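You operate a simulated robot arm through the tools that you are given. There is no shell and no other tool. Be economical: measure what you need, move in short steps, check, and stop when the job is done.

You run a simulated robot arm. Do the job below in one go: nothing can be reset, and whatever is moved stays where it is left.

TASK
Shut the low aisle side drawer. Take the white lot tag and put it in the small green crate. Take the yellow round brush and put it on top of the blue pad block. Open the low wall side drawer. Any order will do.
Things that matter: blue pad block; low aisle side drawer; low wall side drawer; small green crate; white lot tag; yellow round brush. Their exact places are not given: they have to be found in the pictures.

The check looks at the end state, three seconds after you hand in, the way a careful person would. Anything else that was tipped, shoved, dropped, spilled or broken makes it a failure.

THE ROBOT
A 7-joint arm with a fingered hand on a trunk, on a base that drives. Base frame: it is fixed to the floor where the robot stands at the start and does not move with it; the origin is under the middle of the robot, x ahead of it, y to its left, z up. Readings come in m, rad, newtons and seconds.
With the tool pointing down near the work surface it reaches from about 0.2 to 0.74 m from the robot's upright axis, wherever it stands. Its first joint turns from -2.897 to 2.897 rad. Places, roughly: blue pad block (9x8x3 cm) [1.1, 0.1, 0.9]; low aisle side drawer [0.6, -0.1, 0.7]; low wall side drawer [0.9, 0.6, 0.7]; small green crate (30x23x15 cm) [0.8, 0.2, 0.9]; white lot tag [1, 0.25, 1]; yellow round brush (6x6x8 cm) [1.1, 0.6, 0.9]. Payload 4 kg.
The tool frame sits at the grasp point between the pads (the TCP): z along the fingers, y along the line on which they close. The tips reach 0.028 m beyond it. Largest opening 0.168 m; the body of the gripper starts 0.079 m behind the TCP. The gripper is a hand of 4 fingers: y runs from the thumb to the fingers, the wrist lies at [0, 0, -0.249] in the tool frame.
Orientation is told as [roll, pitch, yaw] about the base's x, y, z axes, in that order, counted from this pose: with the fingers straight down and closing along the base's y, the tool's x points along the base's -x, its y along +y and its z along -z.

THE INTERFACE
- The arm moves only by the tool send_rows. Its argument "steps" is text: rows parted by semicolons, each of 6 numbers parted by spaces: the shift along the base's x, y, z in units of 200 mm (1.0 is 200 mm), then the turn, a rotation vector about the base's x, y, z in units of 180 degrees (1.0 is 180 degrees). In form: tx ty tz wx wy wz; .... A call has 1 to 12 rows; each row is the pose to reach, as a shift and turn from the pose commanded when the call began. A call with a number of a shift or a turn outside -1 to 1 is refused whole. A row lasts 0.2 s, in which the tool goes at most 0.05 m and 0.15 rad; a call with a longer step from one row to the next is refused whole. Where a pose cannot be reached the arm comes as near as it can. A force on the tool above 40 N (or 10 N above the force at the start of the call, whichever is more), or a blocked arm, ends the call early, and 0.2 s more pass. In this call time passes only in rows, and 0.2 s behind the last. The reply holds the time, the measured pose of the TCP, the force on the tool along the base axes, the opening and the grip force, in the units named above and with some noise, with the torque about the TCP (base axes, N m) and any sound that the robot's microphone picked up.
- Cameras (640 x 400 px; columns grow to the right, rows downward): "scene" is now at [0.0154, 0.1694, 1.4827]; the picture's right is [0.10, -1.00, 0.00], its down [-0.79, -0.08, -0.60] and it looks along [0.60, 0.06, -0.80] (base axes); focal length 253 px, centre (320, 200). "wrist" rides on the gripper at [0.06, -0.06, -0.11] in the tool frame; the picture's right is [0.71, 0.71, 0.00], its down [-0.56, 0.56, -0.61] and it looks along [-0.43, 0.44, 0.79] (tool axes); focal length 265 px, centre (320, 200).
- snapshot(camera): a new picture of that camera. It takes no simulated time.
- slide_trunk(by): slides the trunk up (or, below 0, down) by that many m; the arm and the scene camera ride with it, the base frame stays. It gives what a move gives, with no picture.
- steer(legs): drives the robot by 1 to 6 legs, each [ahead, turn to the left] in m and rad, along the robot's own axes; the way and the turn of a leg run together, so that a leg with both is an arc; at most 1.5 m and 3.142 rad a leg. The arm and the cameras ride along, it lands a little off, and it stops where it bumps. It gives what a move gives.
- finger_targets(finger1, finger2, finger3, thumb_bend): sets how far each is bent, from 0 (flat) to 1 (curled in); at 0.3 the hand is open as for a grip, at 0.7 the pads meet at the TCP. One left out holds its place. A second passes; each finger stops where it meets its share of the squeeze, and holds until it gets a number again. It is the only way to open and close the hand. It gives what a move gives, with no picture; readings hold the bend of each and the force on the fingers (four entries, about 0 where the hand has none), thumb and palm.
- turn_head(pan, tilt): turns the head with the scene camera to pan (to the left, within 2.705 rad either way) and tilt (down, from -0.506 to 1.204), counted from straight ahead of the robot. It gives what a move gives.
- measure_at(camera, pixels): for up to 12 pixels [column, row] of the newest picture of that camera ("zoom" is the newest enlarged one), the place [x, y, z] in the base frame of the surface seen there, good to about 0.003 m. It takes no simulated time.
- inspect(camera, box): a new picture of the part [left, top, right, bottom] of that camera's present view, enlarged. It takes no simulated time.
- finish_job(): hands the job in; it is judged then, once.

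Go step by step. Measure first, check grasps and placings, and put right what went wrong. The budget is 110 turns and 90 pictures, counting those below and the enlarged ones. Unless the task says otherwise, let go and move clear before handing in, and close with one line.

The tools are called as a command line: name --argument value ..., lists and objects as JSON in quotes. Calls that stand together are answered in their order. send_rows: Moves the arm, as the interface text tells. Its arguments: {"type":"object","properties":{"steps":{"type":"string"}},"required":["steps"]} The other tools are called the same way: slide_trunk (by) slides the trunk up or down; finger_targets (finger1, finger2, finger3, thumb_bend) moves the fingers one by one; steer (legs) drives the base; turn_head (pan, tilt) turns the head that bears the scene camera; snapshot (camera) takes a picture; measure_at (camera, pixels) gives the place of the surface under pixels of a picture; inspect (camera, box) takes an enlarged picture of a part of a camera's view; finish_job () hands the job in.

At the start:

```text
time_s: 0.0
eef_pos: [0.3853, 0.0111, 1.1992]
orientation: [0.0, -0.001, 0.0]
wrist_force: [-0.4, -0.1, 0.5]
moment: [0.02, 0.02, 0.0]
grip_width: 0.1679
grasp_force: 0.1
shape: jaw
bend: [0.3, 0.3, 0.3, 0.3]
finger forces: [0.0, 0.0, 0.0, 0.0, 0.0, 0.1]
trunk travel left (down, up): [-0.514, 0.076]
robot x, y, heading: [0.0003, 0.0009, 0.0]
head pan, tilt: [0.096, 0.922]
```

scene: 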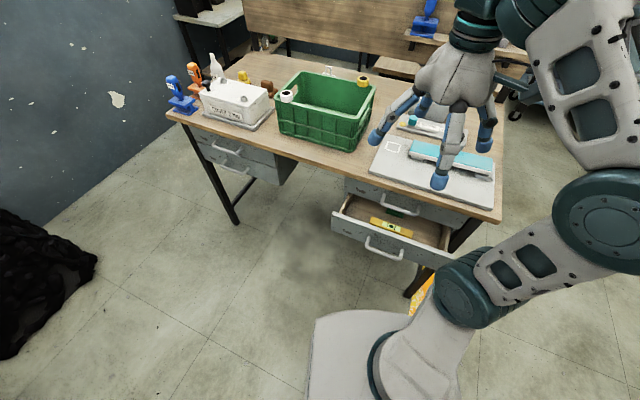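
wrist: 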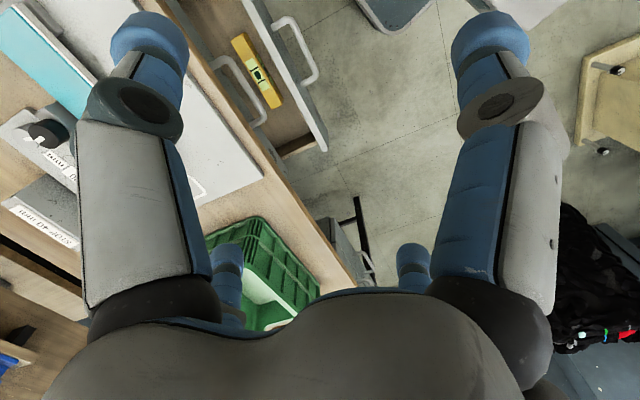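

The scene shows the desk with the green crate near (325,105), the open drawer near (385,230), and objects at the left near (230,95). I'll enlarge the parts that matter.

inspect --camera "scene" --box '[150, 40, 390, 190]'

inspect --camera "scene" --box '[320, 90, 520, 270]'

```text
2.67 times, centred on (270, 115) of scene
```

zoom: 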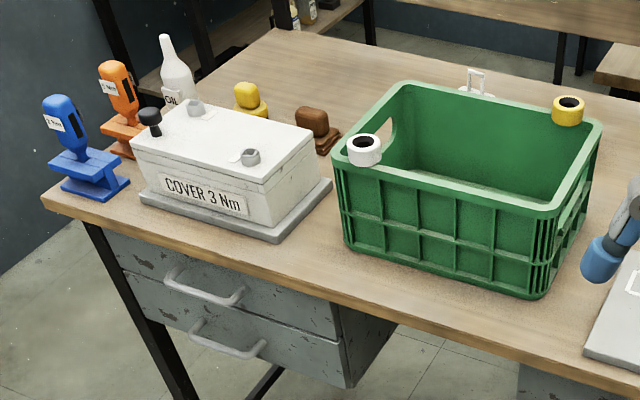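

```text
2.22 times, centred on (420, 180) of scene
```

zoom: 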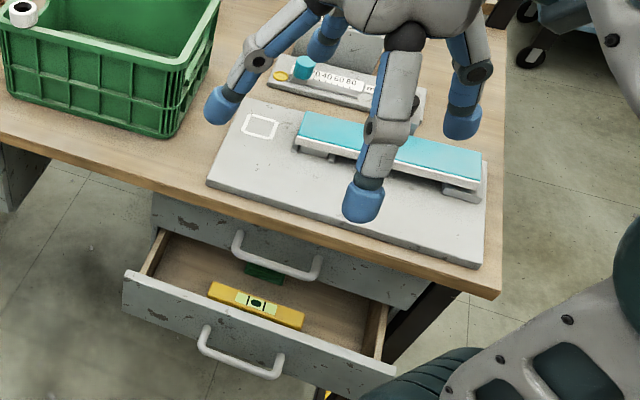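

The crate hides what lies behind it and the hand hides the right side. I raise the trunk and look farther ahead.

slide_trunk --by 0.075

turn_head --pan 0.0 --tilt 0.6

snapshot --camera "scene"

inspect --camera "scene" --box '[240, 120, 440, 245]'

```text
time_s: 1.1
eef_pos: [0.3869, 0.0104, 1.2744]
orientation: [0.0, 0.0, -0.002]
wrist_force: [0.0, 0.3, 1.2]
moment: [-0.01, -0.01, -0.02]
grip_width: 0.168
grasp_force: 0.0
shape: jaw
bend: [0.3, 0.3, 0.3, 0.3]
finger forces: [0.0, 0.0, 0.0, 0.0, 0.1, 0.0]
trunk travel left (down, up): [-0.589, 0.001]
robot x, y, heading: [0.003, 0.0011, 0.004]
head pan, tilt: [0.096, 0.922]
```

```text
time_s: 1.9
eef_pos: [0.3867, 0.0111, 1.2739]
orientation: [0.001, -0.001, 0.0]
wrist_force: [1.1, -0.4, 0.1]
moment: [-0.05, -0.07, 0.04]
grip_width: 0.1677
grasp_force: 0.1
shape: jaw
bend: [0.3, 0.3, 0.3, 0.3]
finger forces: [0.0, 0.0, 0.1, 0.0, 0.0, 0.0]
trunk travel left (down, up): [-0.589, 0.001]
robot x, y, heading: [0.0007, 0.0029, -0.0]
head pan, tilt: [0.0, 0.6]
```

```text
85 pictures are left
```

scene: 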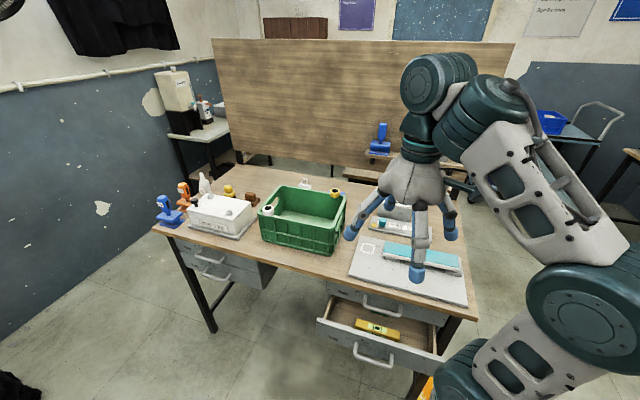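

```text
3.20 times, centred on (340, 182) of scene
```

zoom: 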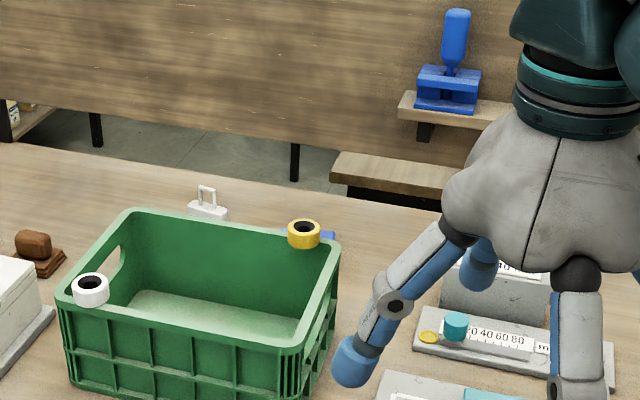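

Tag stands behind the crate at zoom (207,200), the blue block at (325,235). Measuring these and the crate.

measure_at --camera "zoom" --pixels '[[207, 213], [207, 190], [192, 210], [327, 236], [130, 211], [334, 244], [66, 295], [292, 347], [220, 315], [304, 227], [90, 280], [400, 250]]'

measure_at --camera "scene" --pixels '[[228, 188], [227, 198], [250, 197], [220, 210], [213, 261], [208, 276], [165, 215], [373, 364], [378, 344], [317, 322], [436, 358], [380, 305]]'

```text
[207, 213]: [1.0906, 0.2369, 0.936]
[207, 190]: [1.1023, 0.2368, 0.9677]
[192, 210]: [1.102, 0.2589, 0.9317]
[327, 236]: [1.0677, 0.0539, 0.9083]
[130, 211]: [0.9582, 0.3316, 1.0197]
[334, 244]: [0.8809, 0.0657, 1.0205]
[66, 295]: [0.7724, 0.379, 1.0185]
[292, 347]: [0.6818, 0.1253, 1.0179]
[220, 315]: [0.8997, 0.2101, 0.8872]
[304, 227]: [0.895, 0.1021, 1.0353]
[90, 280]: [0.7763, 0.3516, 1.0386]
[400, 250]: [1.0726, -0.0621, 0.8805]
```

```text
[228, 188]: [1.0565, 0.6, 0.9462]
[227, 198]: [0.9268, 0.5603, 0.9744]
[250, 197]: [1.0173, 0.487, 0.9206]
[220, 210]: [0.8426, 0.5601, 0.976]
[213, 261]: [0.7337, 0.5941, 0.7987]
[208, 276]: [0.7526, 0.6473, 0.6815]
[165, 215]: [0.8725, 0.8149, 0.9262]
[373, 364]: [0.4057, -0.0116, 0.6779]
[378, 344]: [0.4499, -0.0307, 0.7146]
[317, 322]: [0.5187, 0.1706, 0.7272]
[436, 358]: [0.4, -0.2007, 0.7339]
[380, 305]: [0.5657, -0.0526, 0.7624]
```

The desk is turned by about -0.29 rad, with its front facing (-0.96, 0.29). I look closely at the drawers next.

inspect --camera "scene" --box '[300, 260, 480, 400]'

measure_at --camera "zoom" --pixels '[[65, 220], [480, 350], [250, 260], [200, 285], [322, 372], [290, 160], [235, 140], [400, 205], [300, 120], [225, 290], [110, 140], [110, 100]]'

inspect --camera "scene" --box '[140, 160, 300, 300]'

```text
2.86 times, centred on (390, 330) of scene
```

zoom: 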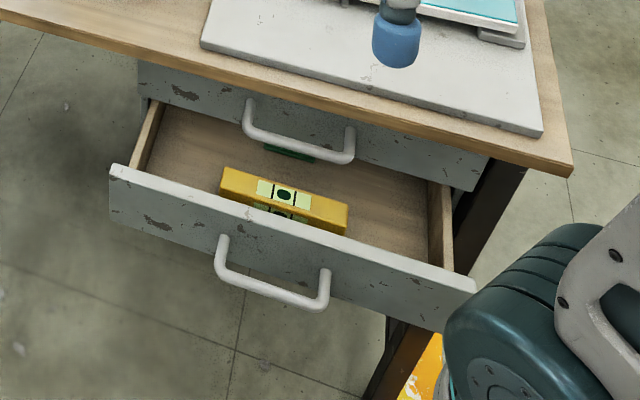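

```text
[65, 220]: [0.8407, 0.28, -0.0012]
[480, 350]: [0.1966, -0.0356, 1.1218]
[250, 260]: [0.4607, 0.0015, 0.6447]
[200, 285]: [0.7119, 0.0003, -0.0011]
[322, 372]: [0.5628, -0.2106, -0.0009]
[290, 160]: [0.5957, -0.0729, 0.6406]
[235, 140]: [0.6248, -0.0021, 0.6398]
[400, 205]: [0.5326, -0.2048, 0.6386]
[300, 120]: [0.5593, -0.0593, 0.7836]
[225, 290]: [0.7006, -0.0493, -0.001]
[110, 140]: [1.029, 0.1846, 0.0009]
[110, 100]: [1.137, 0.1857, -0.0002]
```

```text
2.86 times, centred on (220, 230) of scene
```

zoom: 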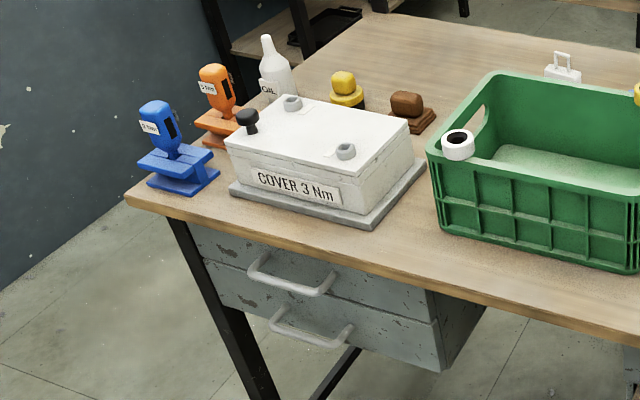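

Now measuring left drawer handles and the yellow brush in this zoom.

measure_at --camera "zoom" --pixels '[[310, 340], [276, 322], [346, 335], [350, 320], [290, 287], [436, 360], [436, 325], [343, 80], [346, 100], [330, 101], [363, 100], [405, 112]]'

measure_at --camera "scene" --pixels '[[305, 189], [152, 230], [477, 315], [345, 290], [240, 175]]'

```text
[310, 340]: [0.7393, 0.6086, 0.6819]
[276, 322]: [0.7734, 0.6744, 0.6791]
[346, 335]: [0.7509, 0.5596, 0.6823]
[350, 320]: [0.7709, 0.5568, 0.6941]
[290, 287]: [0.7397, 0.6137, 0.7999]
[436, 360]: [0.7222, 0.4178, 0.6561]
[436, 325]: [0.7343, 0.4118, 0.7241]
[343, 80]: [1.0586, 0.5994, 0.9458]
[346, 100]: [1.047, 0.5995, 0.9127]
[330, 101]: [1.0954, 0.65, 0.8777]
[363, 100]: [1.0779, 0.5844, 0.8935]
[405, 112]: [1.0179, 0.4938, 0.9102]
```

```text
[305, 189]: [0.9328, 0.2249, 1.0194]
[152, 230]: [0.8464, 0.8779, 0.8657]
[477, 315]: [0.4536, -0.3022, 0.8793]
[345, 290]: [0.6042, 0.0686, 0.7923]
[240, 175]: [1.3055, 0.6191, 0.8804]
```

Next I look straight down to see how wide the robot's base is in comparison with the desk.

turn_head --pan 0.0 --tilt 1.2

snapshot --camera "scene"

measure_at --camera "scene" --pixels '[[330, 330], [330, 300], [400, 380], [300, 390], [260, 390], [330, 390], [320, 260], [230, 390]]'

```text
time_s: 2.9
eef_pos: [0.3871, 0.0102, 1.2746]
orientation: [0.0, -0.001, 0.0]
wrist_force: [0.2, -0.6, -0.5]
moment: [0.03, 0.02, 0.03]
grip_width: 0.1679
grasp_force: 0.1
shape: jaw
bend: [0.3, 0.3, 0.3, 0.3]
finger forces: [0.0, 0.1, 0.1, 0.0, 0.1, 0.0]
trunk travel left (down, up): [-0.589, 0.001]
robot x, y, heading: [0.0009, 0.0, 0.002]
head pan, tilt: [0.0, 1.201]
```

```text
81 pictures are left
```

scene: 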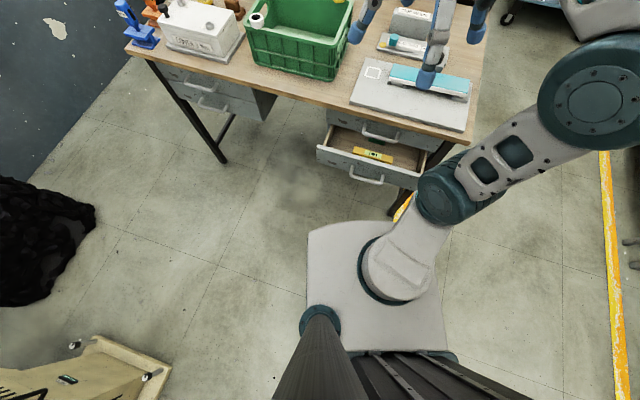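

```text
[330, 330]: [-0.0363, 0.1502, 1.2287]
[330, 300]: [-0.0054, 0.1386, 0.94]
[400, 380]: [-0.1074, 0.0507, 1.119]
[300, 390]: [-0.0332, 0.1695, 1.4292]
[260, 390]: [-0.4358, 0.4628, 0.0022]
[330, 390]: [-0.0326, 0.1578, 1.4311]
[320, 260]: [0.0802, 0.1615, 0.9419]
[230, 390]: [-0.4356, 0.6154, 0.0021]
```

The trunk plate reaches only to about x=0.16, so the base is small. I want to back up for the drawer push, so I look behind first.

turn_head --pan 2.6 --tilt 0.8

snapshot --camera "scene"

turn_head --pan -2.6 --tilt 0.8

snapshot --camera "scene"

```text
time_s: 5.3
eef_pos: [0.3859, 0.011, 1.2746]
orientation: [0.0, -0.001, 0.0]
wrist_force: [0.2, 0.5, 0.0]
moment: [0.0, -0.03, 0.0]
grip_width: 0.1676
grasp_force: 0.0
shape: jaw
bend: [0.3, 0.3, 0.3, 0.3]
finger forces: [0.0, 0.0, 0.0, 0.0, 0.0, 0.1]
trunk travel left (down, up): [-0.589, 0.001]
robot x, y, heading: [-0.0007, -0.0012, 0.001]
head pan, tilt: [2.601, 0.799]
```

```text
80 pictures are left
```

scene: 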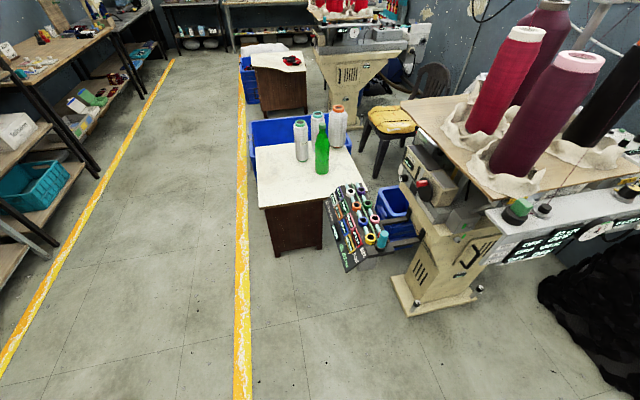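

```text
time_s: 9.3
eef_pos: [0.3868, 0.0113, 1.2737]
orientation: [0.0, -0.001, 0.0]
wrist_force: [0.7, -0.6, -1.4]
moment: [-0.01, 0.01, 0.01]
grip_width: 0.1679
grasp_force: 0.1
shape: jaw
bend: [0.3, 0.3, 0.3, 0.3]
finger forces: [0.0, 0.1, 0.0, 0.0, 0.0, 0.0]
trunk travel left (down, up): [-0.589, 0.001]
robot x, y, heading: [0.0004, 0.0006, 0.001]
head pan, tilt: [-2.601, 0.799]
```

```text
79 pictures are left
```

scene: 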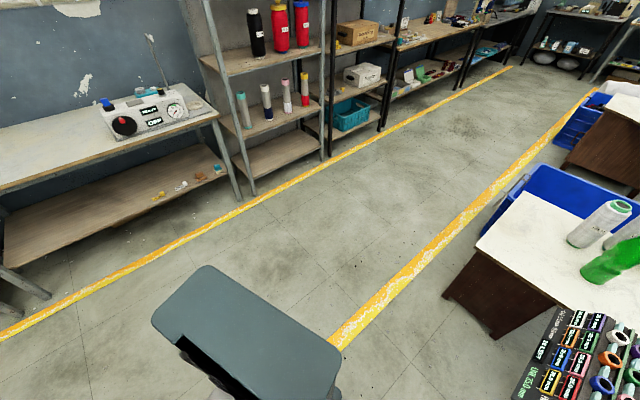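

measure_at --camera "scene" --pixels '[[478, 245], [445, 295], [515, 395], [340, 345], [160, 320]]'

turn_head --pan 0.0 --tilt 0.8

```text
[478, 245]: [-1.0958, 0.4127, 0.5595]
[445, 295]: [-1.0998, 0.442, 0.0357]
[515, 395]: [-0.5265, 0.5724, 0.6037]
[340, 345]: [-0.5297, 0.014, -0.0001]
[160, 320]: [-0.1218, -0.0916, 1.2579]
```

```text
time_s: 11.7
eef_pos: [0.3866, 0.0109, 1.2744]
orientation: [-0.001, 0.0, 0.0]
wrist_force: [-0.3, -0.6, 0.4]
moment: [0.02, -0.02, 0.02]
grip_width: 0.168
grasp_force: 0.1
shape: jaw
bend: [0.3, 0.3, 0.3, 0.3]
finger forces: [0.1, 0.0, 0.0, 0.1, 0.1, 0.0]
trunk travel left (down, up): [-0.589, 0.001]
robot x, y, heading: [-0.0034, -0.0003, -0.004]
head pan, tilt: [0.0, 0.799]
```

Behind is free along x to about -0.5 (nearest thing at (-0.53, 0.57)). I back up 0.35 m, close the fingers and lower the trunk.

steer --legs '[[-0.35, 0]]'

finger_targets --finger1 0.7 --finger2 0.7 --finger3 0.7 --thumb_bend 0.7

slide_trunk --by -0.35

```text
time_s: 13.9
eef_pos: [0.033, 0.0078, 1.275]
orientation: [0.001, -0.002, -0.01]
wrist_force: [-0.1, 0.4, 0.1]
moment: [-0.01, 0.01, 0.03]
grip_width: 0.1679
grasp_force: 0.1
shape: jaw
bend: [0.3, 0.3, 0.3, 0.3]
finger forces: [0.0, 0.0, 0.0, 0.0, 0.0, 0.0]
trunk travel left (down, up): [-0.589, 0.001]
robot x, y, heading: [-0.3516, 0.0033, -0.007]
head pan, tilt: [0.0, 0.799]
```

```text
time_s: 14.9
eef_pos: [0.0341, 0.0095, 1.2748]
orientation: [0.002, -0.001, -0.012]
wrist_force: [-0.2, 0.2, 0.0]
moment: [-0.01, 0.0, 0.0]
grip_width: 0.0016
grasp_force: 0.1
shape: fingers
bend: [0.69, 0.69, 0.69, 0.69]
finger forces: [0.1, 0.0, 0.0, 0.1, 0.0, 0.0]
trunk travel left (down, up): [-0.589, 0.001]
robot x, y, heading: [-0.3517, -0.0006, -0.009]
head pan, tilt: [0.0, 0.799]
```

```text
time_s: 18.4
eef_pos: [0.0332, 0.0088, 0.9243]
orientation: [0.002, 0.0, -0.01]
wrist_force: [0.7, 0.0, -0.1]
moment: [0.0, 0.02, 0.01]
grip_width: 0.0017
grasp_force: 0.0
shape: fingers
bend: [0.69, 0.69, 0.69, 0.69]
finger forces: [0.0, 0.0, 0.1, 0.0, 0.0, 0.0]
trunk travel left (down, up): [-0.239, 0.351]
robot x, y, heading: [-0.353, 0.0022, -0.016]
head pan, tilt: [0.0, 0.799]
```

Now I turn the tool to point ahead while lowering to drawer height.

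send_rows --steps "0.083 0 -0.083 0 -0.042 0; 0.167 0 -0.167 0 -0.083 0; 0.25 0 -0.25 0 -0.125 0; 0.333 0 -0.333 0 -0.167 0; 0.417 0 -0.417 0 -0.208 0; 0.5 0 -0.5 0 -0.25 0; 0.583 0 -0.583 0 -0.292 0; 0.667 0 -0.667 0 -0.333 0; 0.75 0 -0.75 0 -0.375 0; 0.833 0 -0.833 0 -0.417 0; 0.917 0 -0.917 0 -0.458 0; 1 0 -1 0 -0.5 0"

snapshot --camera "scene"

```text
time_s: 21.0
eef_pos: [0.2326, 0.0084, 0.7257]
orientation: [1.909, -1.562, -1.91]
wrist_force: [0.4, -0.3, 0.6]
moment: [0.01, -0.03, 0.03]
grip_width: 0.0014
grasp_force: 0.0
shape: fingers
bend: [0.69, 0.69, 0.69, 0.69]
finger forces: [0.0, 0.1, 0.0, 0.1, 0.1, 0.0]
out of reach, approached as far as the arm can: row 3, 4, 7
trunk travel left (down, up): [-0.239, 0.351]
robot x, y, heading: [-0.3506, 0.001, -0.016]
head pan, tilt: [0.0, 0.799]
```

```text
78 pictures are left
```

scene: 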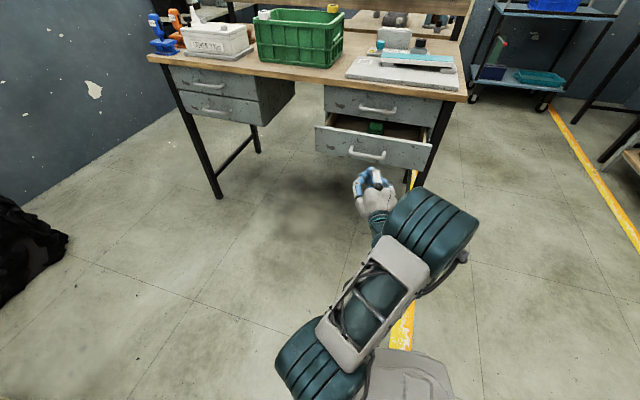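

The hand points ahead. I measure the drawer front and handle exactly.

inspect --camera "scene" --box '[300, 80, 460, 200]'

measure_at --camera "scene" --pixels '[[318, 135], [424, 158], [365, 155], [365, 142], [318, 146], [424, 164], [378, 109], [343, 100]]'

```text
3.33 times, centred on (380, 140) of scene
```

zoom: 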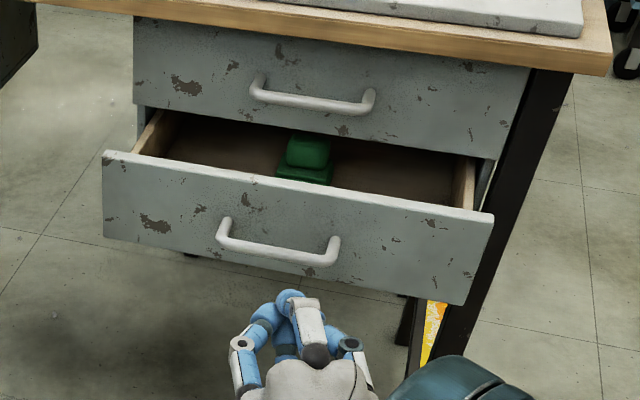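

```text
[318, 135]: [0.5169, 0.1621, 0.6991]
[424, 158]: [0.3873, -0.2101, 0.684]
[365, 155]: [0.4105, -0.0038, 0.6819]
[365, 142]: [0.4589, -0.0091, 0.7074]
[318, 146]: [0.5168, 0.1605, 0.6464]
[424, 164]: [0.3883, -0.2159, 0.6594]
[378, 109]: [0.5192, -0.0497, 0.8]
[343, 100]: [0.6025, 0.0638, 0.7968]
```

Drawer face runs yaw about -0.33 and must move 0.112 m in. I'll push on the bare face left of the handle at about (0.49, 0.083, 0.675); first approach with yaw.

send_rows --steps "0.167 0.08 -0.04 0 0 -0.018; 0.333 0.16 -0.08 0 0 -0.035; 0.5 0.24 -0.12 0 0 -0.053; 0.667 0.32 -0.16 0 0 -0.07; 0.833 0.4 -0.2 0 0 -0.088; 1 0.47 -0.25 0 0 -0.105"

snapshot --camera "scene"

```text
time_s: 22.4
eef_pos: [0.434, 0.1059, 0.6782]
orientation: [1.719, -1.559, -2.05]
wrist_force: [-1.3, 0.9, 0.1]
moment: [0.03, 0.03, -0.01]
grip_width: 0.0015
grasp_force: 0.0
shape: fingers
bend: [0.69, 0.69, 0.69, 0.69]
finger forces: [0.0, 0.1, 0.0, 0.0, 0.1, 0.0]
trunk travel left (down, up): [-0.239, 0.351]
robot x, y, heading: [-0.3511, 0.0015, -0.016]
head pan, tilt: [0.0, 0.799]
```

```text
76 pictures are left
```

scene: 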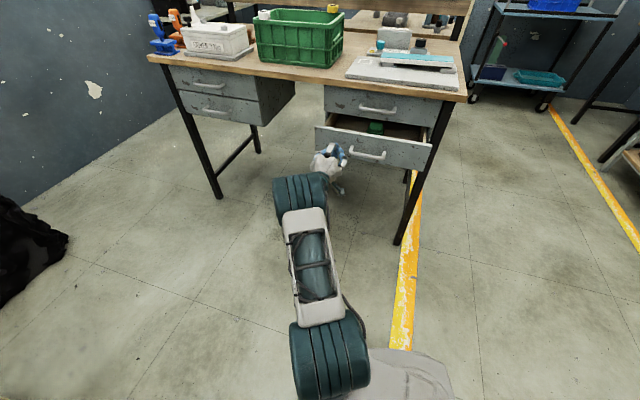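

Aligned. Push along the drawer's axis by 0.14 m.

send_rows --steps "0.0946 -0.0325 0 0 0 0; 0.189 -0.065 0 0 0 0; 0.284 -0.0975 0 0 0 0; 0.378 -0.13 0 0 0 0; 0.473 -0.1625 0 0 0 0; 0.568 -0.195 0 0 0 0; 0.615 -0.211 0 0 0 0; 0.662 -0.2275 0 0 0 0"

inspect --camera "scene" --box '[300, 60, 480, 190]'

```text
time_s: 24.2
eef_pos: [0.5661, 0.0594, 0.6725]
orientation: [1.281, -1.563, -1.609]
wrist_force: [-5.2, 6.1, -4.9]
moment: [0.18, -0.13, -0.36]
grip_width: 0.001
grasp_force: 3.9
shape: fingers
bend: [0.69, 0.69, 0.69, 0.69]
finger forces: [0.1, 0.1, 0.0, 0.1, 8.2, 0.0]
trunk travel left (down, up): [-0.239, 0.351]
robot x, y, heading: [-0.3492, 0.001, -0.014]
head pan, tilt: [0.0, 0.799]
```

```text
3.08 times, centred on (390, 125) of scene
```

zoom: 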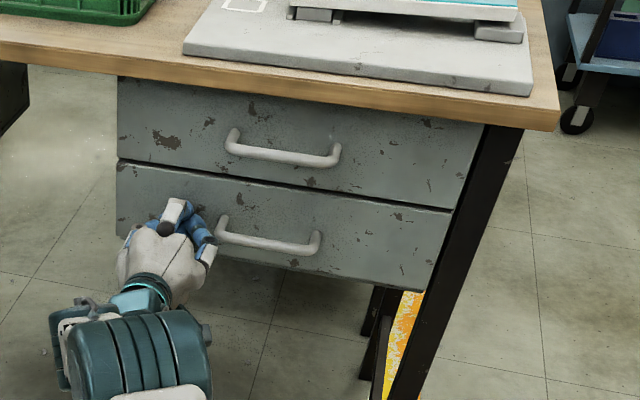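

The drawer is almost flush; I push up to 2 cm more until it meets the stop.

send_rows --steps "0.024 -0.008 0 0 0 0; 0.047 -0.016 0 0 0 0; 0.071 -0.024 0 0 0 0; 0.095 -0.0325 0 0 0 0"

inspect --camera "scene" --box '[300, 60, 480, 190]'

measure_at --camera "zoom" --pixels '[[350, 170], [350, 220], [140, 150], [130, 185], [440, 190], [430, 230]]'

```text
time_s: 24.6
eef_pos: [0.5683, 0.0595, 0.6723]
orientation: [0.802, -1.565, -1.129]
wrist_force: [-18.6, 0.4, 2.6]
moment: [-0.05, -0.13, -0.17]
grip_width: 0.0011
grasp_force: 10.0
shape: fingers
bend: [0.69, 0.69, 0.69, 0.69]
finger forces: [8.5, 0.0, 11.3, 0.1, 0.1, 0.0]
trunk travel left (down, up): [-0.239, 0.351]
robot x, y, heading: [-0.3537, 0.0042, -0.007]
head pan, tilt: [0.0, 0.799]
stopped in row 2: the force on the tool passed its limit (the readings are from after the stop); the commanded pose is now the measured one
```

```text
3.08 times, centred on (390, 125) of scene
```

zoom: 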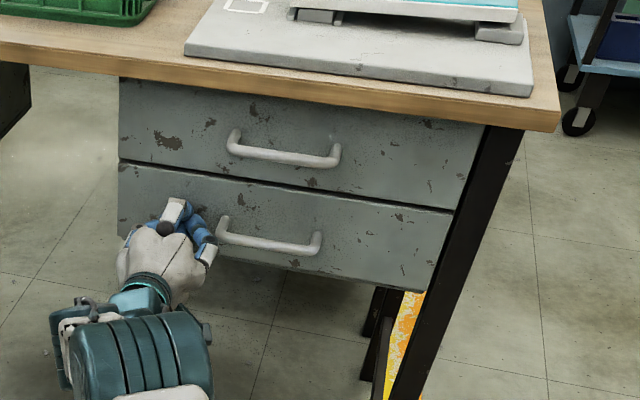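

```text
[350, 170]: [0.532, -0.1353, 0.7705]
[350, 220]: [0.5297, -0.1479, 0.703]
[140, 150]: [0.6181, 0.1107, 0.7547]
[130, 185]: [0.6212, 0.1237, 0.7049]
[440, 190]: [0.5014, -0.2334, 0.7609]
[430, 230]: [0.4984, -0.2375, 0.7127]
```

Drawer faces measure flush (0.547 vs 0.549 along the axis): closed. I retract along the same line, then lift the tool back to pointing down.

send_rows --steps "-0.189 0.065 0 0 0 0; -0.378 0.13 0 0 0 0; -0.568 0.195 0 0 0 0; -0.757 0.26 0 0 0 0; -0.946 0.325 0 0 0 0"

send_rows --steps "-0.08 0 0.08 0 0.042 0; -0.167 0 0.167 0 0.083 0; -0.25 0 0.25 0 0.125 0; -0.333 0 0.333 0 0.167 0; -0.417 0 0.417 0 0.208 0; -0.5 0 0.5 0 0.25 0; -0.583 0 0.583 0 0.292 0; -0.667 0 0.667 0 0.333 0; -0.75 0 0.75 0 0.375 0; -0.833 0 0.833 0 0.417 0; -0.917 0 0.917 0 0.458 0; -1 0 1 0 0.5 0"

turn_head --pan 0.0 --tilt 1.2

snapshot --camera "scene"

```text
time_s: 25.8
eef_pos: [0.3763, 0.1257, 0.6708]
orientation: [0.869, -1.564, -1.197]
wrist_force: [-0.8, 0.5, -0.5]
moment: [-0.02, -0.01, 0.04]
grip_width: 0.0014
grasp_force: 0.2
shape: fingers
bend: [0.69, 0.69, 0.69, 0.69]
finger forces: [0.1, 0.0, 0.1, 0.1, 0.1, 0.1]
trunk travel left (down, up): [-0.239, 0.351]
robot x, y, heading: [-0.352, 0.0028, -0.01]
head pan, tilt: [0.0, 0.799]
```

```text
time_s: 28.4
eef_pos: [0.1151, -0.0193, 0.7987]
orientation: [-0.326, 0.002, -0.007]
wrist_force: [-0.4, 0.2, -0.1]
moment: [0.02, -0.01, 0.03]
grip_width: 0.0014
grasp_force: 0.1
shape: fingers
bend: [0.69, 0.69, 0.69, 0.69]
finger forces: [0.0, 0.0, 0.0, 0.1, 0.0, 0.1]
out of reach, approached as far as the arm can: row 10, 11, 12
trunk travel left (down, up): [-0.239, 0.351]
robot x, y, heading: [-0.3541, 0.0025, -0.01]
head pan, tilt: [0.0, 0.799]
```

```text
time_s: 29.3
eef_pos: [0.1162, -0.0172, 0.7988]
orientation: [-0.329, 0.0, -0.007]
wrist_force: [-0.7, 0.2, -0.6]
moment: [0.04, -0.01, 0.02]
grip_width: 0.0014
grasp_force: 0.1
shape: fingers
bend: [0.69, 0.69, 0.69, 0.69]
finger forces: [0.0, 0.0, 0.1, 0.0, 0.0, 0.0]
trunk travel left (down, up): [-0.239, 0.351]
robot x, y, heading: [-0.3512, -0.0001, -0.011]
head pan, tilt: [0.0, 1.201]
```

```text
73 pictures are left
```

scene: 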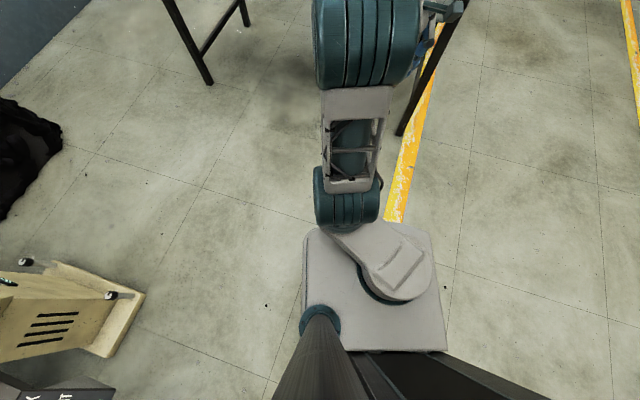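

The base does not show past the plate. I raise the trunk fully, straighten the tool, and then drive toward the kneehole.

slide_trunk --by 0.35

send_rows --steps "0 0 0.15 0.035 0 0; 0 0 0.3 0.07 0 0; 0 0 0.5 0.104 0 0"

steer --legs '[[0, 0.56], [0.836, 0], [0, -0.879]]'

turn_head --pan 0.0 --tilt 0.9

snapshot --camera "scene"

```text
time_s: 32.7
eef_pos: [0.116, -0.0174, 1.1477]
orientation: [-0.328, 0.002, -0.004]
wrist_force: [0.3, 0.9, -0.3]
moment: [0.04, 0.02, 0.01]
grip_width: 0.0016
grasp_force: 0.0
shape: fingers
bend: [0.69, 0.69, 0.69, 0.69]
finger forces: [0.0, 0.1, 0.1, 0.0, 0.0, 0.1]
trunk travel left (down, up): [-0.589, 0.001]
robot x, y, heading: [-0.3537, 0.0035, -0.003]
head pan, tilt: [0.0, 1.201]
```

```text
time_s: 33.5
eef_pos: [0.1375, -0.0092, 1.2199]
orientation: [0.106, -0.05, -0.048]
wrist_force: [2.4, 0.8, 0.8]
moment: [-0.23, 0.2, 0.16]
grip_width: 0.0016
grasp_force: 0.2
shape: fingers
bend: [0.69, 0.69, 0.69, 0.69]
finger forces: [0.0, 0.1, 0.0, 0.0, 0.1, 0.0]
out of reach, approached as far as the arm can: row 1, 2, 3
trunk travel left (down, up): [-0.589, 0.001]
robot x, y, heading: [-0.3516, 0.0004, -0.008]
head pan, tilt: [0.0, 1.201]
```

```text
time_s: 41.8
eef_pos: [0.8093, 0.2784, 1.2198]
orientation: [0.09, -0.044, -0.326]
wrist_force: [0.0, 0.9, 0.7]
moment: [0.03, 0.0, 0.01]
grip_width: 0.0016
grasp_force: 0.0
shape: fingers
bend: [0.69, 0.69, 0.69, 0.69]
finger forces: [0.0, 0.1, 0.0, 0.1, 0.1, 0.0]
trunk travel left (down, up): [-0.589, 0.001]
robot x, y, heading: [0.3427, 0.4415, -0.336]
head pan, tilt: [0.0, 1.201]
```

```text
time_s: 42.6
eef_pos: [0.8094, 0.2794, 1.2192]
orientation: [0.09, -0.044, -0.326]
wrist_force: [-0.6, -0.2, -0.2]
moment: [-0.02, -0.02, -0.03]
grip_width: 0.0017
grasp_force: 0.0
shape: fingers
bend: [0.69, 0.69, 0.69, 0.69]
finger forces: [0.0, 0.1, 0.0, 0.1, 0.0, 0.1]
trunk travel left (down, up): [-0.589, 0.001]
robot x, y, heading: [0.3443, 0.4445, -0.333]
head pan, tilt: [0.0, 0.901]
```

```text
72 pictures are left
```

scene: 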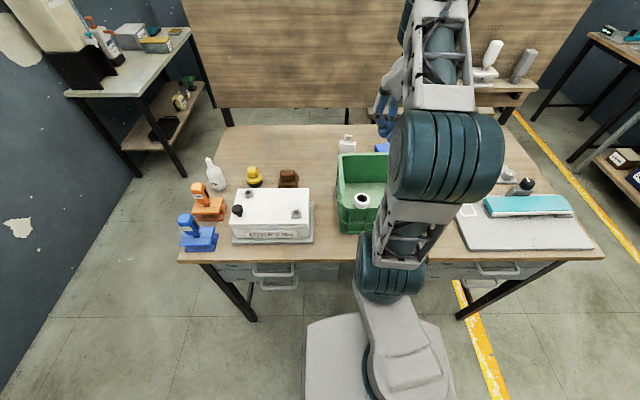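

The robot stands square to the desk. I check the clearance between the plate front (330,318) and desk edge, and measure the tag, brush and block.

measure_at --camera "scene" --pixels '[[330, 320], [330, 258], [346, 148], [346, 138], [382, 149], [255, 172], [255, 183], [287, 178], [300, 276], [361, 201]]'

inspect --camera "scene" --box '[230, 110, 400, 240]'

snapshot --camera "wrist"

```text
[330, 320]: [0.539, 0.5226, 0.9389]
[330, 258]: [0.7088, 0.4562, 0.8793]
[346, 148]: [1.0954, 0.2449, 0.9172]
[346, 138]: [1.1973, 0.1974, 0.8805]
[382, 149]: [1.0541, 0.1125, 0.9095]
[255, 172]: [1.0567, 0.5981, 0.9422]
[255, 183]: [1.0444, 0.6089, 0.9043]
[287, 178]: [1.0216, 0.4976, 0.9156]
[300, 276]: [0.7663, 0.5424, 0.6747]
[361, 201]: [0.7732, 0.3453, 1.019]
```

```text
3.08 times, centred on (315, 175) of scene
```

zoom: 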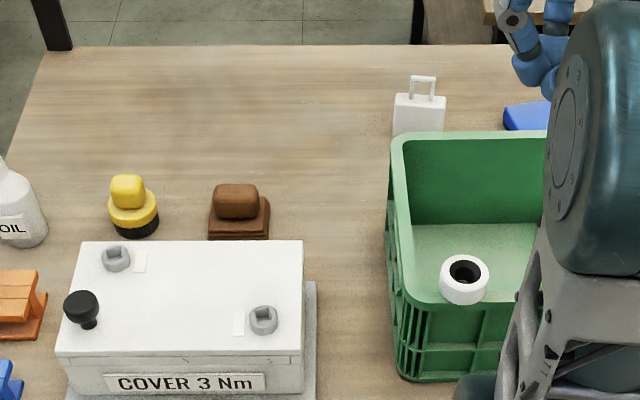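

```text
70 pictures are left
```

wrist: 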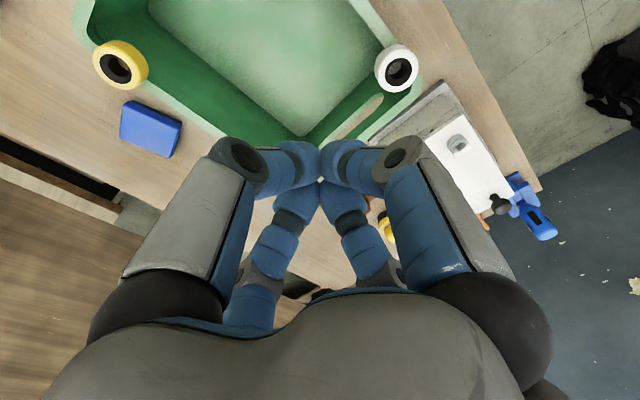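

Clearance to the desk is about 0.18 m at N. I measure the tag's details in the zoom picture and drive 0.1 m ahead.

measure_at --camera "zoom" --pixels '[[398, 115], [440, 118], [419, 100], [419, 94], [424, 78], [413, 85], [433, 87], [525, 115], [510, 112], [130, 180], [130, 210], [130, 228]]'

measure_at --camera "wrist" --pixels '[[150, 130], [128, 103], [181, 123], [171, 155], [121, 143], [120, 65]]'

steer --legs '[[0.1, 0]]'

```text
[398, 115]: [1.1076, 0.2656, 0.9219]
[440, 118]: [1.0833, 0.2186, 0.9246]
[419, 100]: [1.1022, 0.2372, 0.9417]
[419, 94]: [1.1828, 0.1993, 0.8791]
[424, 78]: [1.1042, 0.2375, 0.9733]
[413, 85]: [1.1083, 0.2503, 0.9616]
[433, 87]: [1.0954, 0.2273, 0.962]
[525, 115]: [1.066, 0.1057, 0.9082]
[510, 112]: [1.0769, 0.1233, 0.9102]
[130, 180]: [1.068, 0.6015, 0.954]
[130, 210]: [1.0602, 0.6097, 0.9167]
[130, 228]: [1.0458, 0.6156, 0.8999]
```

```text
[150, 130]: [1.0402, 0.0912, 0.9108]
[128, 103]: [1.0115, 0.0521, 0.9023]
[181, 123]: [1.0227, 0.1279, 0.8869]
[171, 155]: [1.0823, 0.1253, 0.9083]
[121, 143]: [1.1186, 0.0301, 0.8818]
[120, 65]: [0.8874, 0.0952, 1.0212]
```

```text
time_s: 43.8
eef_pos: [0.902, 0.2473, 1.2193]
orientation: [0.09, -0.041, -0.322]
wrist_force: [0.6, -0.3, 0.4]
moment: [0.03, 0.04, 0.01]
grip_width: 0.0017
grasp_force: 0.0
shape: fingers
bend: [0.69, 0.69, 0.69, 0.69]
finger forces: [0.0, 0.1, 0.0, 0.0, 0.0, 0.0]
trunk travel left (down, up): [-0.589, 0.001]
robot x, y, heading: [0.4328, 0.4131, -0.334]
head pan, tilt: [0.0, 0.901]
```

Tag centre is about (1.101, 0.240), turned about -0.49, body top z=0.943, loop top 0.973; the hand proves to be four fingers at ±x, ±y. I half-close the fingers and move above the tag.

finger_targets --finger1 0.5 --finger2 0.5 --finger3 0.5 --thumb_bend 0.5

send_rows --steps "0.2 -0.01 0 -0.005 0.004 -0.011; 0.4 -0.015 0 -0.009 0.009 -0.021; 0.6 -0.02 -0.05 -0.014 0.013 -0.032; 0.8 -0.03 -0.1 -0.018 0.017 -0.043; 0.995 -0.035 -0.2 -0.023 0.021 -0.053; 0.995 -0.035 -0.3 -0.023 0.021 -0.053"

snapshot --camera "wrist"

snapshot --camera "scene"

```text
time_s: 44.8
eef_pos: [0.9004, 0.2475, 1.2189]
orientation: [0.089, -0.043, -0.322]
wrist_force: [-0.3, 0.1, 0.1]
moment: [0.01, -0.03, -0.01]
grip_width: 0.0567
grasp_force: 0.0
shape: fingers
bend: [0.5, 0.5, 0.5, 0.5]
finger forces: [0.0, 0.1, 0.0, 0.1, 0.0, 0.1]
trunk travel left (down, up): [-0.589, 0.001]
robot x, y, heading: [0.4349, 0.4128, -0.338]
head pan, tilt: [0.0, 0.901]
```

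```text
time_s: 46.1
eef_pos: [1.0995, 0.2381, 1.1564]
orientation: [-0.005, -0.01, -0.488]
wrist_force: [0.3, 1.1, -0.9]
moment: [0.05, 0.03, 0.01]
grip_width: 0.0569
grasp_force: 0.1
shape: fingers
bend: [0.5, 0.5, 0.5, 0.5]
finger forces: [0.1, 0.0, 0.1, 0.0, 0.0, 0.1]
out of reach, approached as far as the arm can: row 5
trunk travel left (down, up): [-0.589, 0.001]
robot x, y, heading: [0.4366, 0.4103, -0.339]
head pan, tilt: [0.0, 0.901]
```

```text
69 pictures are left
```

wrist: 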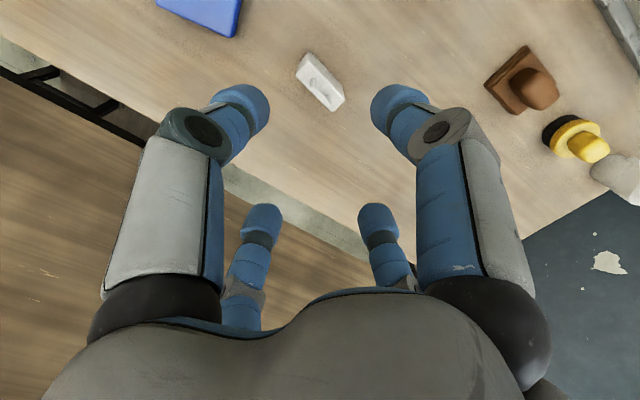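

```text
68 pictures are left
```

scene: 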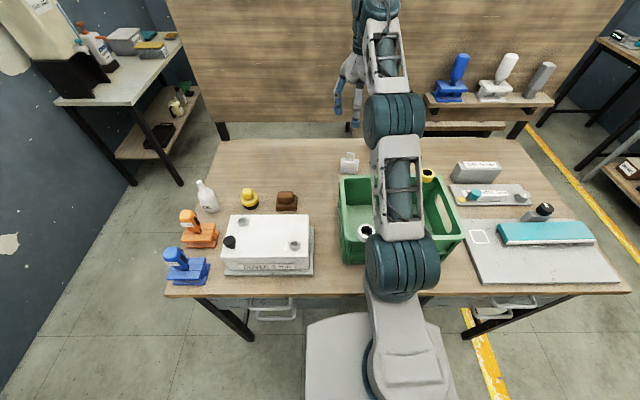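

The tag shows at wrist (320,82). I measure it to centre the hand, and open a bit more to give room around its 5.3 cm width.

inspect --camera "wrist" --box '[270, 30, 370, 130]'

finger_targets --finger1 0.42 --finger2 0.42 --finger3 0.42 --thumb_bend 0.42

```text
4.00 times, centred on (320, 80) of wrist
```

zoom: 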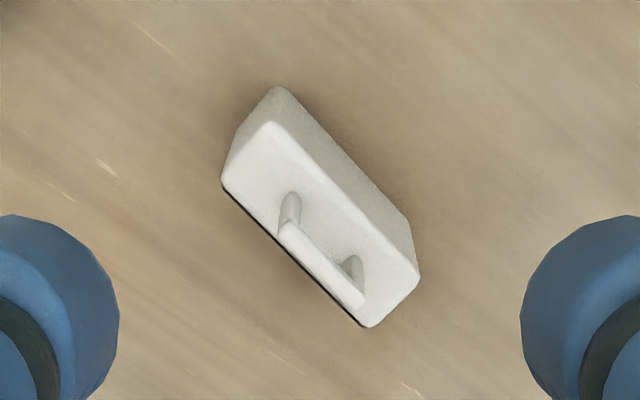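

```text
time_s: 47.1
eef_pos: [1.0987, 0.2391, 1.157]
orientation: [-0.003, -0.012, -0.488]
wrist_force: [-0.7, -0.3, 0.5]
moment: [-0.02, -0.02, -0.01]
grip_width: 0.081
grasp_force: 0.2
shape: fingers
bend: [0.42, 0.42, 0.42, 0.42]
finger forces: [0.0, 0.0, 0.0, 0.0, 0.0, 0.0]
trunk travel left (down, up): [-0.589, 0.001]
robot x, y, heading: [0.4372, 0.4095, -0.337]
head pan, tilt: [0.0, 0.901]
```

measure_at --camera "zoom" --pixels '[[265, 132], [232, 182], [412, 275], [372, 320], [320, 258], [290, 235], [358, 290], [275, 95], [410, 220]]'

```text
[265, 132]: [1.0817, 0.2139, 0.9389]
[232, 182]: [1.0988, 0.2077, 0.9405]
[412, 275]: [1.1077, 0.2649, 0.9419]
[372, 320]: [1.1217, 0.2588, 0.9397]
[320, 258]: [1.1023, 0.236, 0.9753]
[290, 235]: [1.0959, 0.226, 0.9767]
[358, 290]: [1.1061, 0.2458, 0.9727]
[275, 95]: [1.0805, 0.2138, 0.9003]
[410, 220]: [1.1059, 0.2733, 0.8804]
```

Tag top centre is (1.1025, 0.236), thickness 18 mm, yaw -0.47. I descend in two calls.

send_rows --steps "0.018 -0.01 -0.2 0 0 0.005; 0.018 -0.01 -0.4 0 0 0.005; 0.018 -0.01 -0.6 0 0 0.005; 0.018 -0.01 -0.8 0 0 0.005; 0.018 -0.01 -0.95 0 0 0.005"

snapshot --camera "wrist"

```text
time_s: 48.4
eef_pos: [1.1053, 0.2419, 0.9706]
orientation: [-0.004, -0.013, -0.47]
wrist_force: [-0.3, -0.3, -0.2]
moment: [0.02, -0.02, -0.01]
grip_width: 0.0812
grasp_force: 0.1
shape: fingers
bend: [0.42, 0.42, 0.42, 0.42]
finger forces: [0.1, 0.0, 0.0, 0.0, 0.0, 0.0]
trunk travel left (down, up): [-0.589, 0.001]
robot x, y, heading: [0.4378, 0.4084, -0.33]
head pan, tilt: [0.0, 0.901]
```

```text
66 pictures are left
```

wrist: 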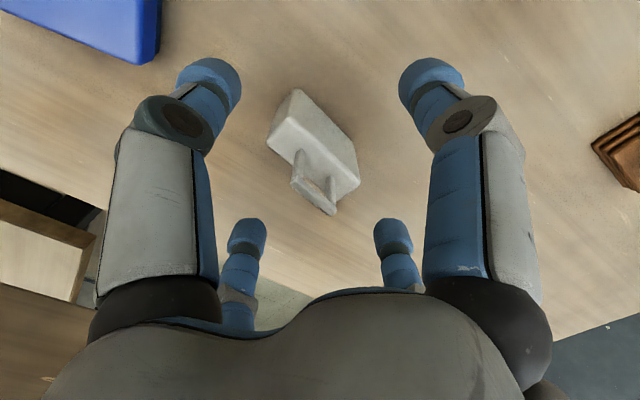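

Centred; small correction and down to TCP z about 0.922, then close.

send_rows --steps "-0.012 -0.025 -0.12 0 0 0; -0.012 -0.025 -0.24 0 0 0"

finger_targets --finger1 0.7 --finger2 0.7 --finger3 0.7 --thumb_bend 0.7

snapshot --camera "wrist"

```text
time_s: 49.0
eef_pos: [1.1021, 0.2335, 0.9197]
orientation: [-0.004, -0.012, -0.471]
wrist_force: [-0.1, 0.3, -0.4]
moment: [-0.03, -0.05, -0.01]
grip_width: 0.0815
grasp_force: 0.0
shape: fingers
bend: [0.42, 0.42, 0.42, 0.42]
finger forces: [0.1, 0.1, 0.0, 0.1, 0.1, 0.1]
trunk travel left (down, up): [-0.589, 0.001]
robot x, y, heading: [0.4322, 0.4134, -0.335]
head pan, tilt: [0.0, 0.901]
```

```text
time_s: 50.0
eef_pos: [1.1025, 0.2333, 0.9221]
orientation: [-0.004, -0.012, -0.47]
wrist_force: [1.3, -0.9, 2.2]
moment: [0.1, -0.04, -0.04]
grip_width: 0.0225
grasp_force: 18.7
shape: fingers
bend: [0.64, 0.53, 0.65, 0.6]
finger forces: [5.9, 10.3, 4.5, 0.1, 17.2, 0.1]
trunk travel left (down, up): [-0.589, 0.001]
robot x, y, heading: [0.4362, 0.4086, -0.335]
head pan, tilt: [0.0, 0.901]
```

```text
65 pictures are left
```

wrist: 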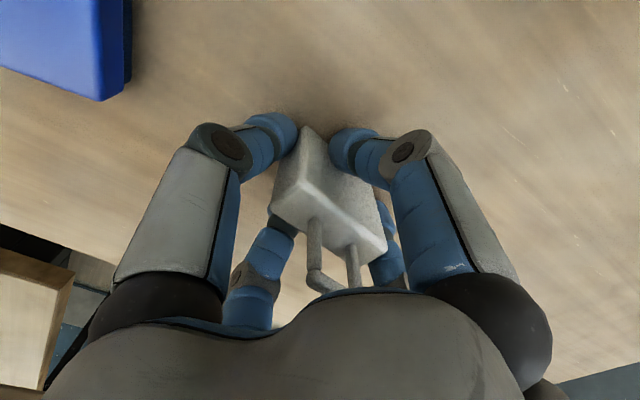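

Tag is held (17 N thumb, all fingers in contact). Lift straight up 0.2 m.

send_rows --steps "0 0 0.15 0 0 0; 0 0 0.35 0 0 0; 0 0 0.55 0 0 0; 0 0 0.75 0 0 0; 0 0 0.95 0 0 0"

snapshot --camera "wrist"

```text
time_s: 51.1
eef_pos: [1.0986, 0.232, 1.1087]
orientation: [-0.004, -0.013, -0.47]
wrist_force: [0.4, -0.3, 0.9]
moment: [-0.01, 0.0, -0.01]
grip_width: 0.0217
grasp_force: 18.2
shape: fingers
bend: [0.65, 0.53, 0.66, 0.6]
finger forces: [5.4, 10.4, 4.4, 0.1, 16.9, 0.1]
trunk travel left (down, up): [-0.589, 0.001]
robot x, y, heading: [0.4345, 0.4136, -0.329]
head pan, tilt: [0.0, 0.901]
```

```text
64 pictures are left
```

wrist: 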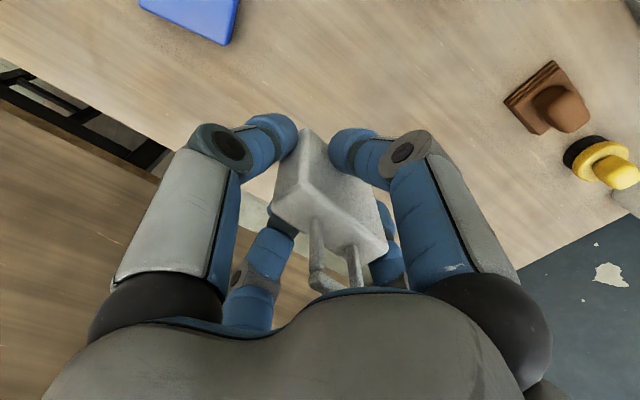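

Still held. Move back over the crate centre (0.825, 0.226).

send_rows --steps "-0.2 0 0.1 0 0 0; -0.4 0 0.15 0 0 0; -0.6 -0.005 0.15 0 0 0; -0.8 -0.01 0.15 0 0 0; -1 -0.015 0.15 0 0 0"

send_rows --steps "-0.12 -0.01 0 0 0 0.015; -0.24 -0.015 0 0 0 0.03; -0.36 -0.02 0 0 0 0.045"

snapshot --camera "wrist"

snapshot --camera "scene"

```text
time_s: 52.4
eef_pos: [0.9003, 0.2278, 1.1425]
orientation: [-0.002, -0.014, -0.473]
wrist_force: [0.1, 1.0, 0.1]
moment: [-0.03, -0.01, 0.0]
grip_width: 0.0215
grasp_force: 17.8
shape: fingers
bend: [0.65, 0.52, 0.66, 0.6]
finger forces: [5.2, 10.5, 4.4, 0.0, 16.3, 0.1]
trunk travel left (down, up): [-0.589, 0.001]
robot x, y, heading: [0.4381, 0.4118, -0.332]
head pan, tilt: [0.0, 0.901]
```

```text
time_s: 53.1
eef_pos: [0.8285, 0.2256, 1.1426]
orientation: [-0.003, -0.012, -0.33]
wrist_force: [-0.1, -1.2, -0.9]
moment: [0.0, 0.0, -0.04]
grip_width: 0.0212
grasp_force: 18.3
shape: fingers
bend: [0.65, 0.52, 0.66, 0.61]
finger forces: [5.2, 10.7, 4.6, 0.1, 16.2, 0.1]
trunk travel left (down, up): [-0.589, 0.001]
robot x, y, heading: [0.4342, 0.4122, -0.334]
head pan, tilt: [0.0, 0.901]
```

```text
63 pictures are left
```

wrist: 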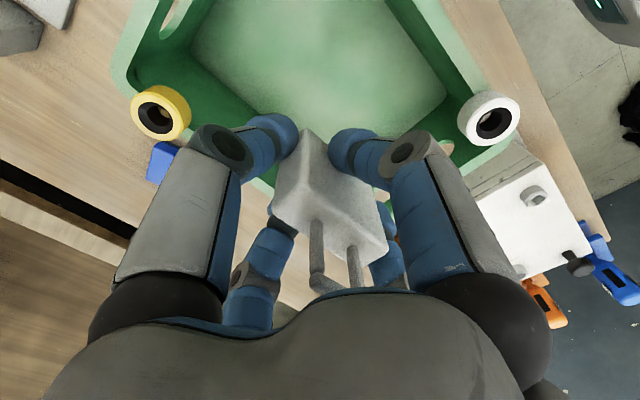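

```text
62 pictures are left
```

scene: 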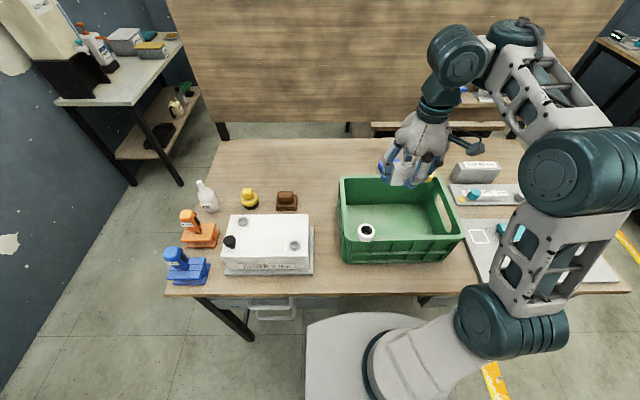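

I check the crate rim corners again before going down.

measure_at --camera "scene" --pixels '[[342, 180], [345, 240], [460, 236], [437, 180], [395, 247], [365, 230], [400, 220]]'

```text
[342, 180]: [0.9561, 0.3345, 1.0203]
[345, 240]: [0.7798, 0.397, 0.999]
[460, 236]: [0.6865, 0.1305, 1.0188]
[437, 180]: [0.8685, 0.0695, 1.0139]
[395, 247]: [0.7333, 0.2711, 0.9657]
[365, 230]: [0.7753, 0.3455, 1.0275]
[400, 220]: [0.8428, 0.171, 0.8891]
```

Crate interior is narrow across, so I turn the hand 45° (fingers to the diagonals, clear of the rolls) and lower it into the crate.

send_rows --steps "-0.01 0 0 0 0 0.042; -0.02 -0.005 0 0 0 0.084; -0.03 -0.01 0 0 0 0.126; -0.04 -0.015 -0.05 0 0 0.168; -0.048 -0.015 -0.1 0 0 0.21; -0.048 -0.015 -0.2 0 0 0.25; -0.048 -0.015 -0.35 0 0 0.25; -0.048 -0.015 -0.5 0 0 0.25; -0.048 -0.015 -0.65 0 0 0.25; -0.048 -0.015 -0.8 0 0 0.25; -0.048 -0.015 -0.9 0 0 0.25; -0.048 -0.015 -0.97 0 0 0.25"

snapshot --camera "scene"

snapshot --camera "wrist"

```text
time_s: 55.8
eef_pos: [0.8201, 0.2236, 0.9475]
orientation: [-0.004, -0.012, 0.455]
wrist_force: [1.0, -0.2, -0.2]
moment: [0.0, 0.01, 0.0]
grip_width: 0.0206
grasp_force: 18.6
shape: fingers
bend: [0.65, 0.52, 0.66, 0.61]
finger forces: [5.3, 10.8, 4.6, 0.1, 15.9, 0.0]
trunk travel left (down, up): [-0.589, 0.001]
robot x, y, heading: [0.4322, 0.4095, -0.334]
head pan, tilt: [0.0, 0.901]
```

```text
61 pictures are left
```

scene: 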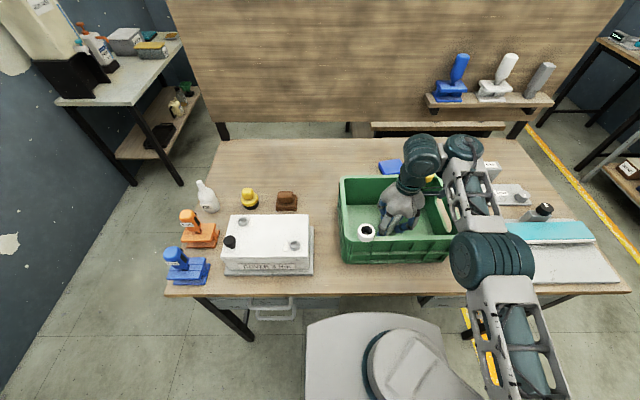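

```text
60 pictures are left
```

wrist: 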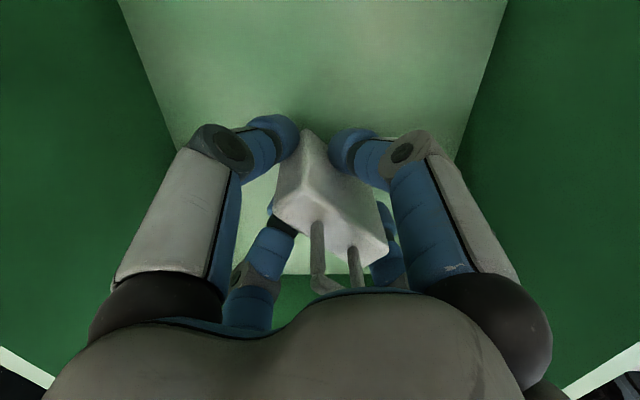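

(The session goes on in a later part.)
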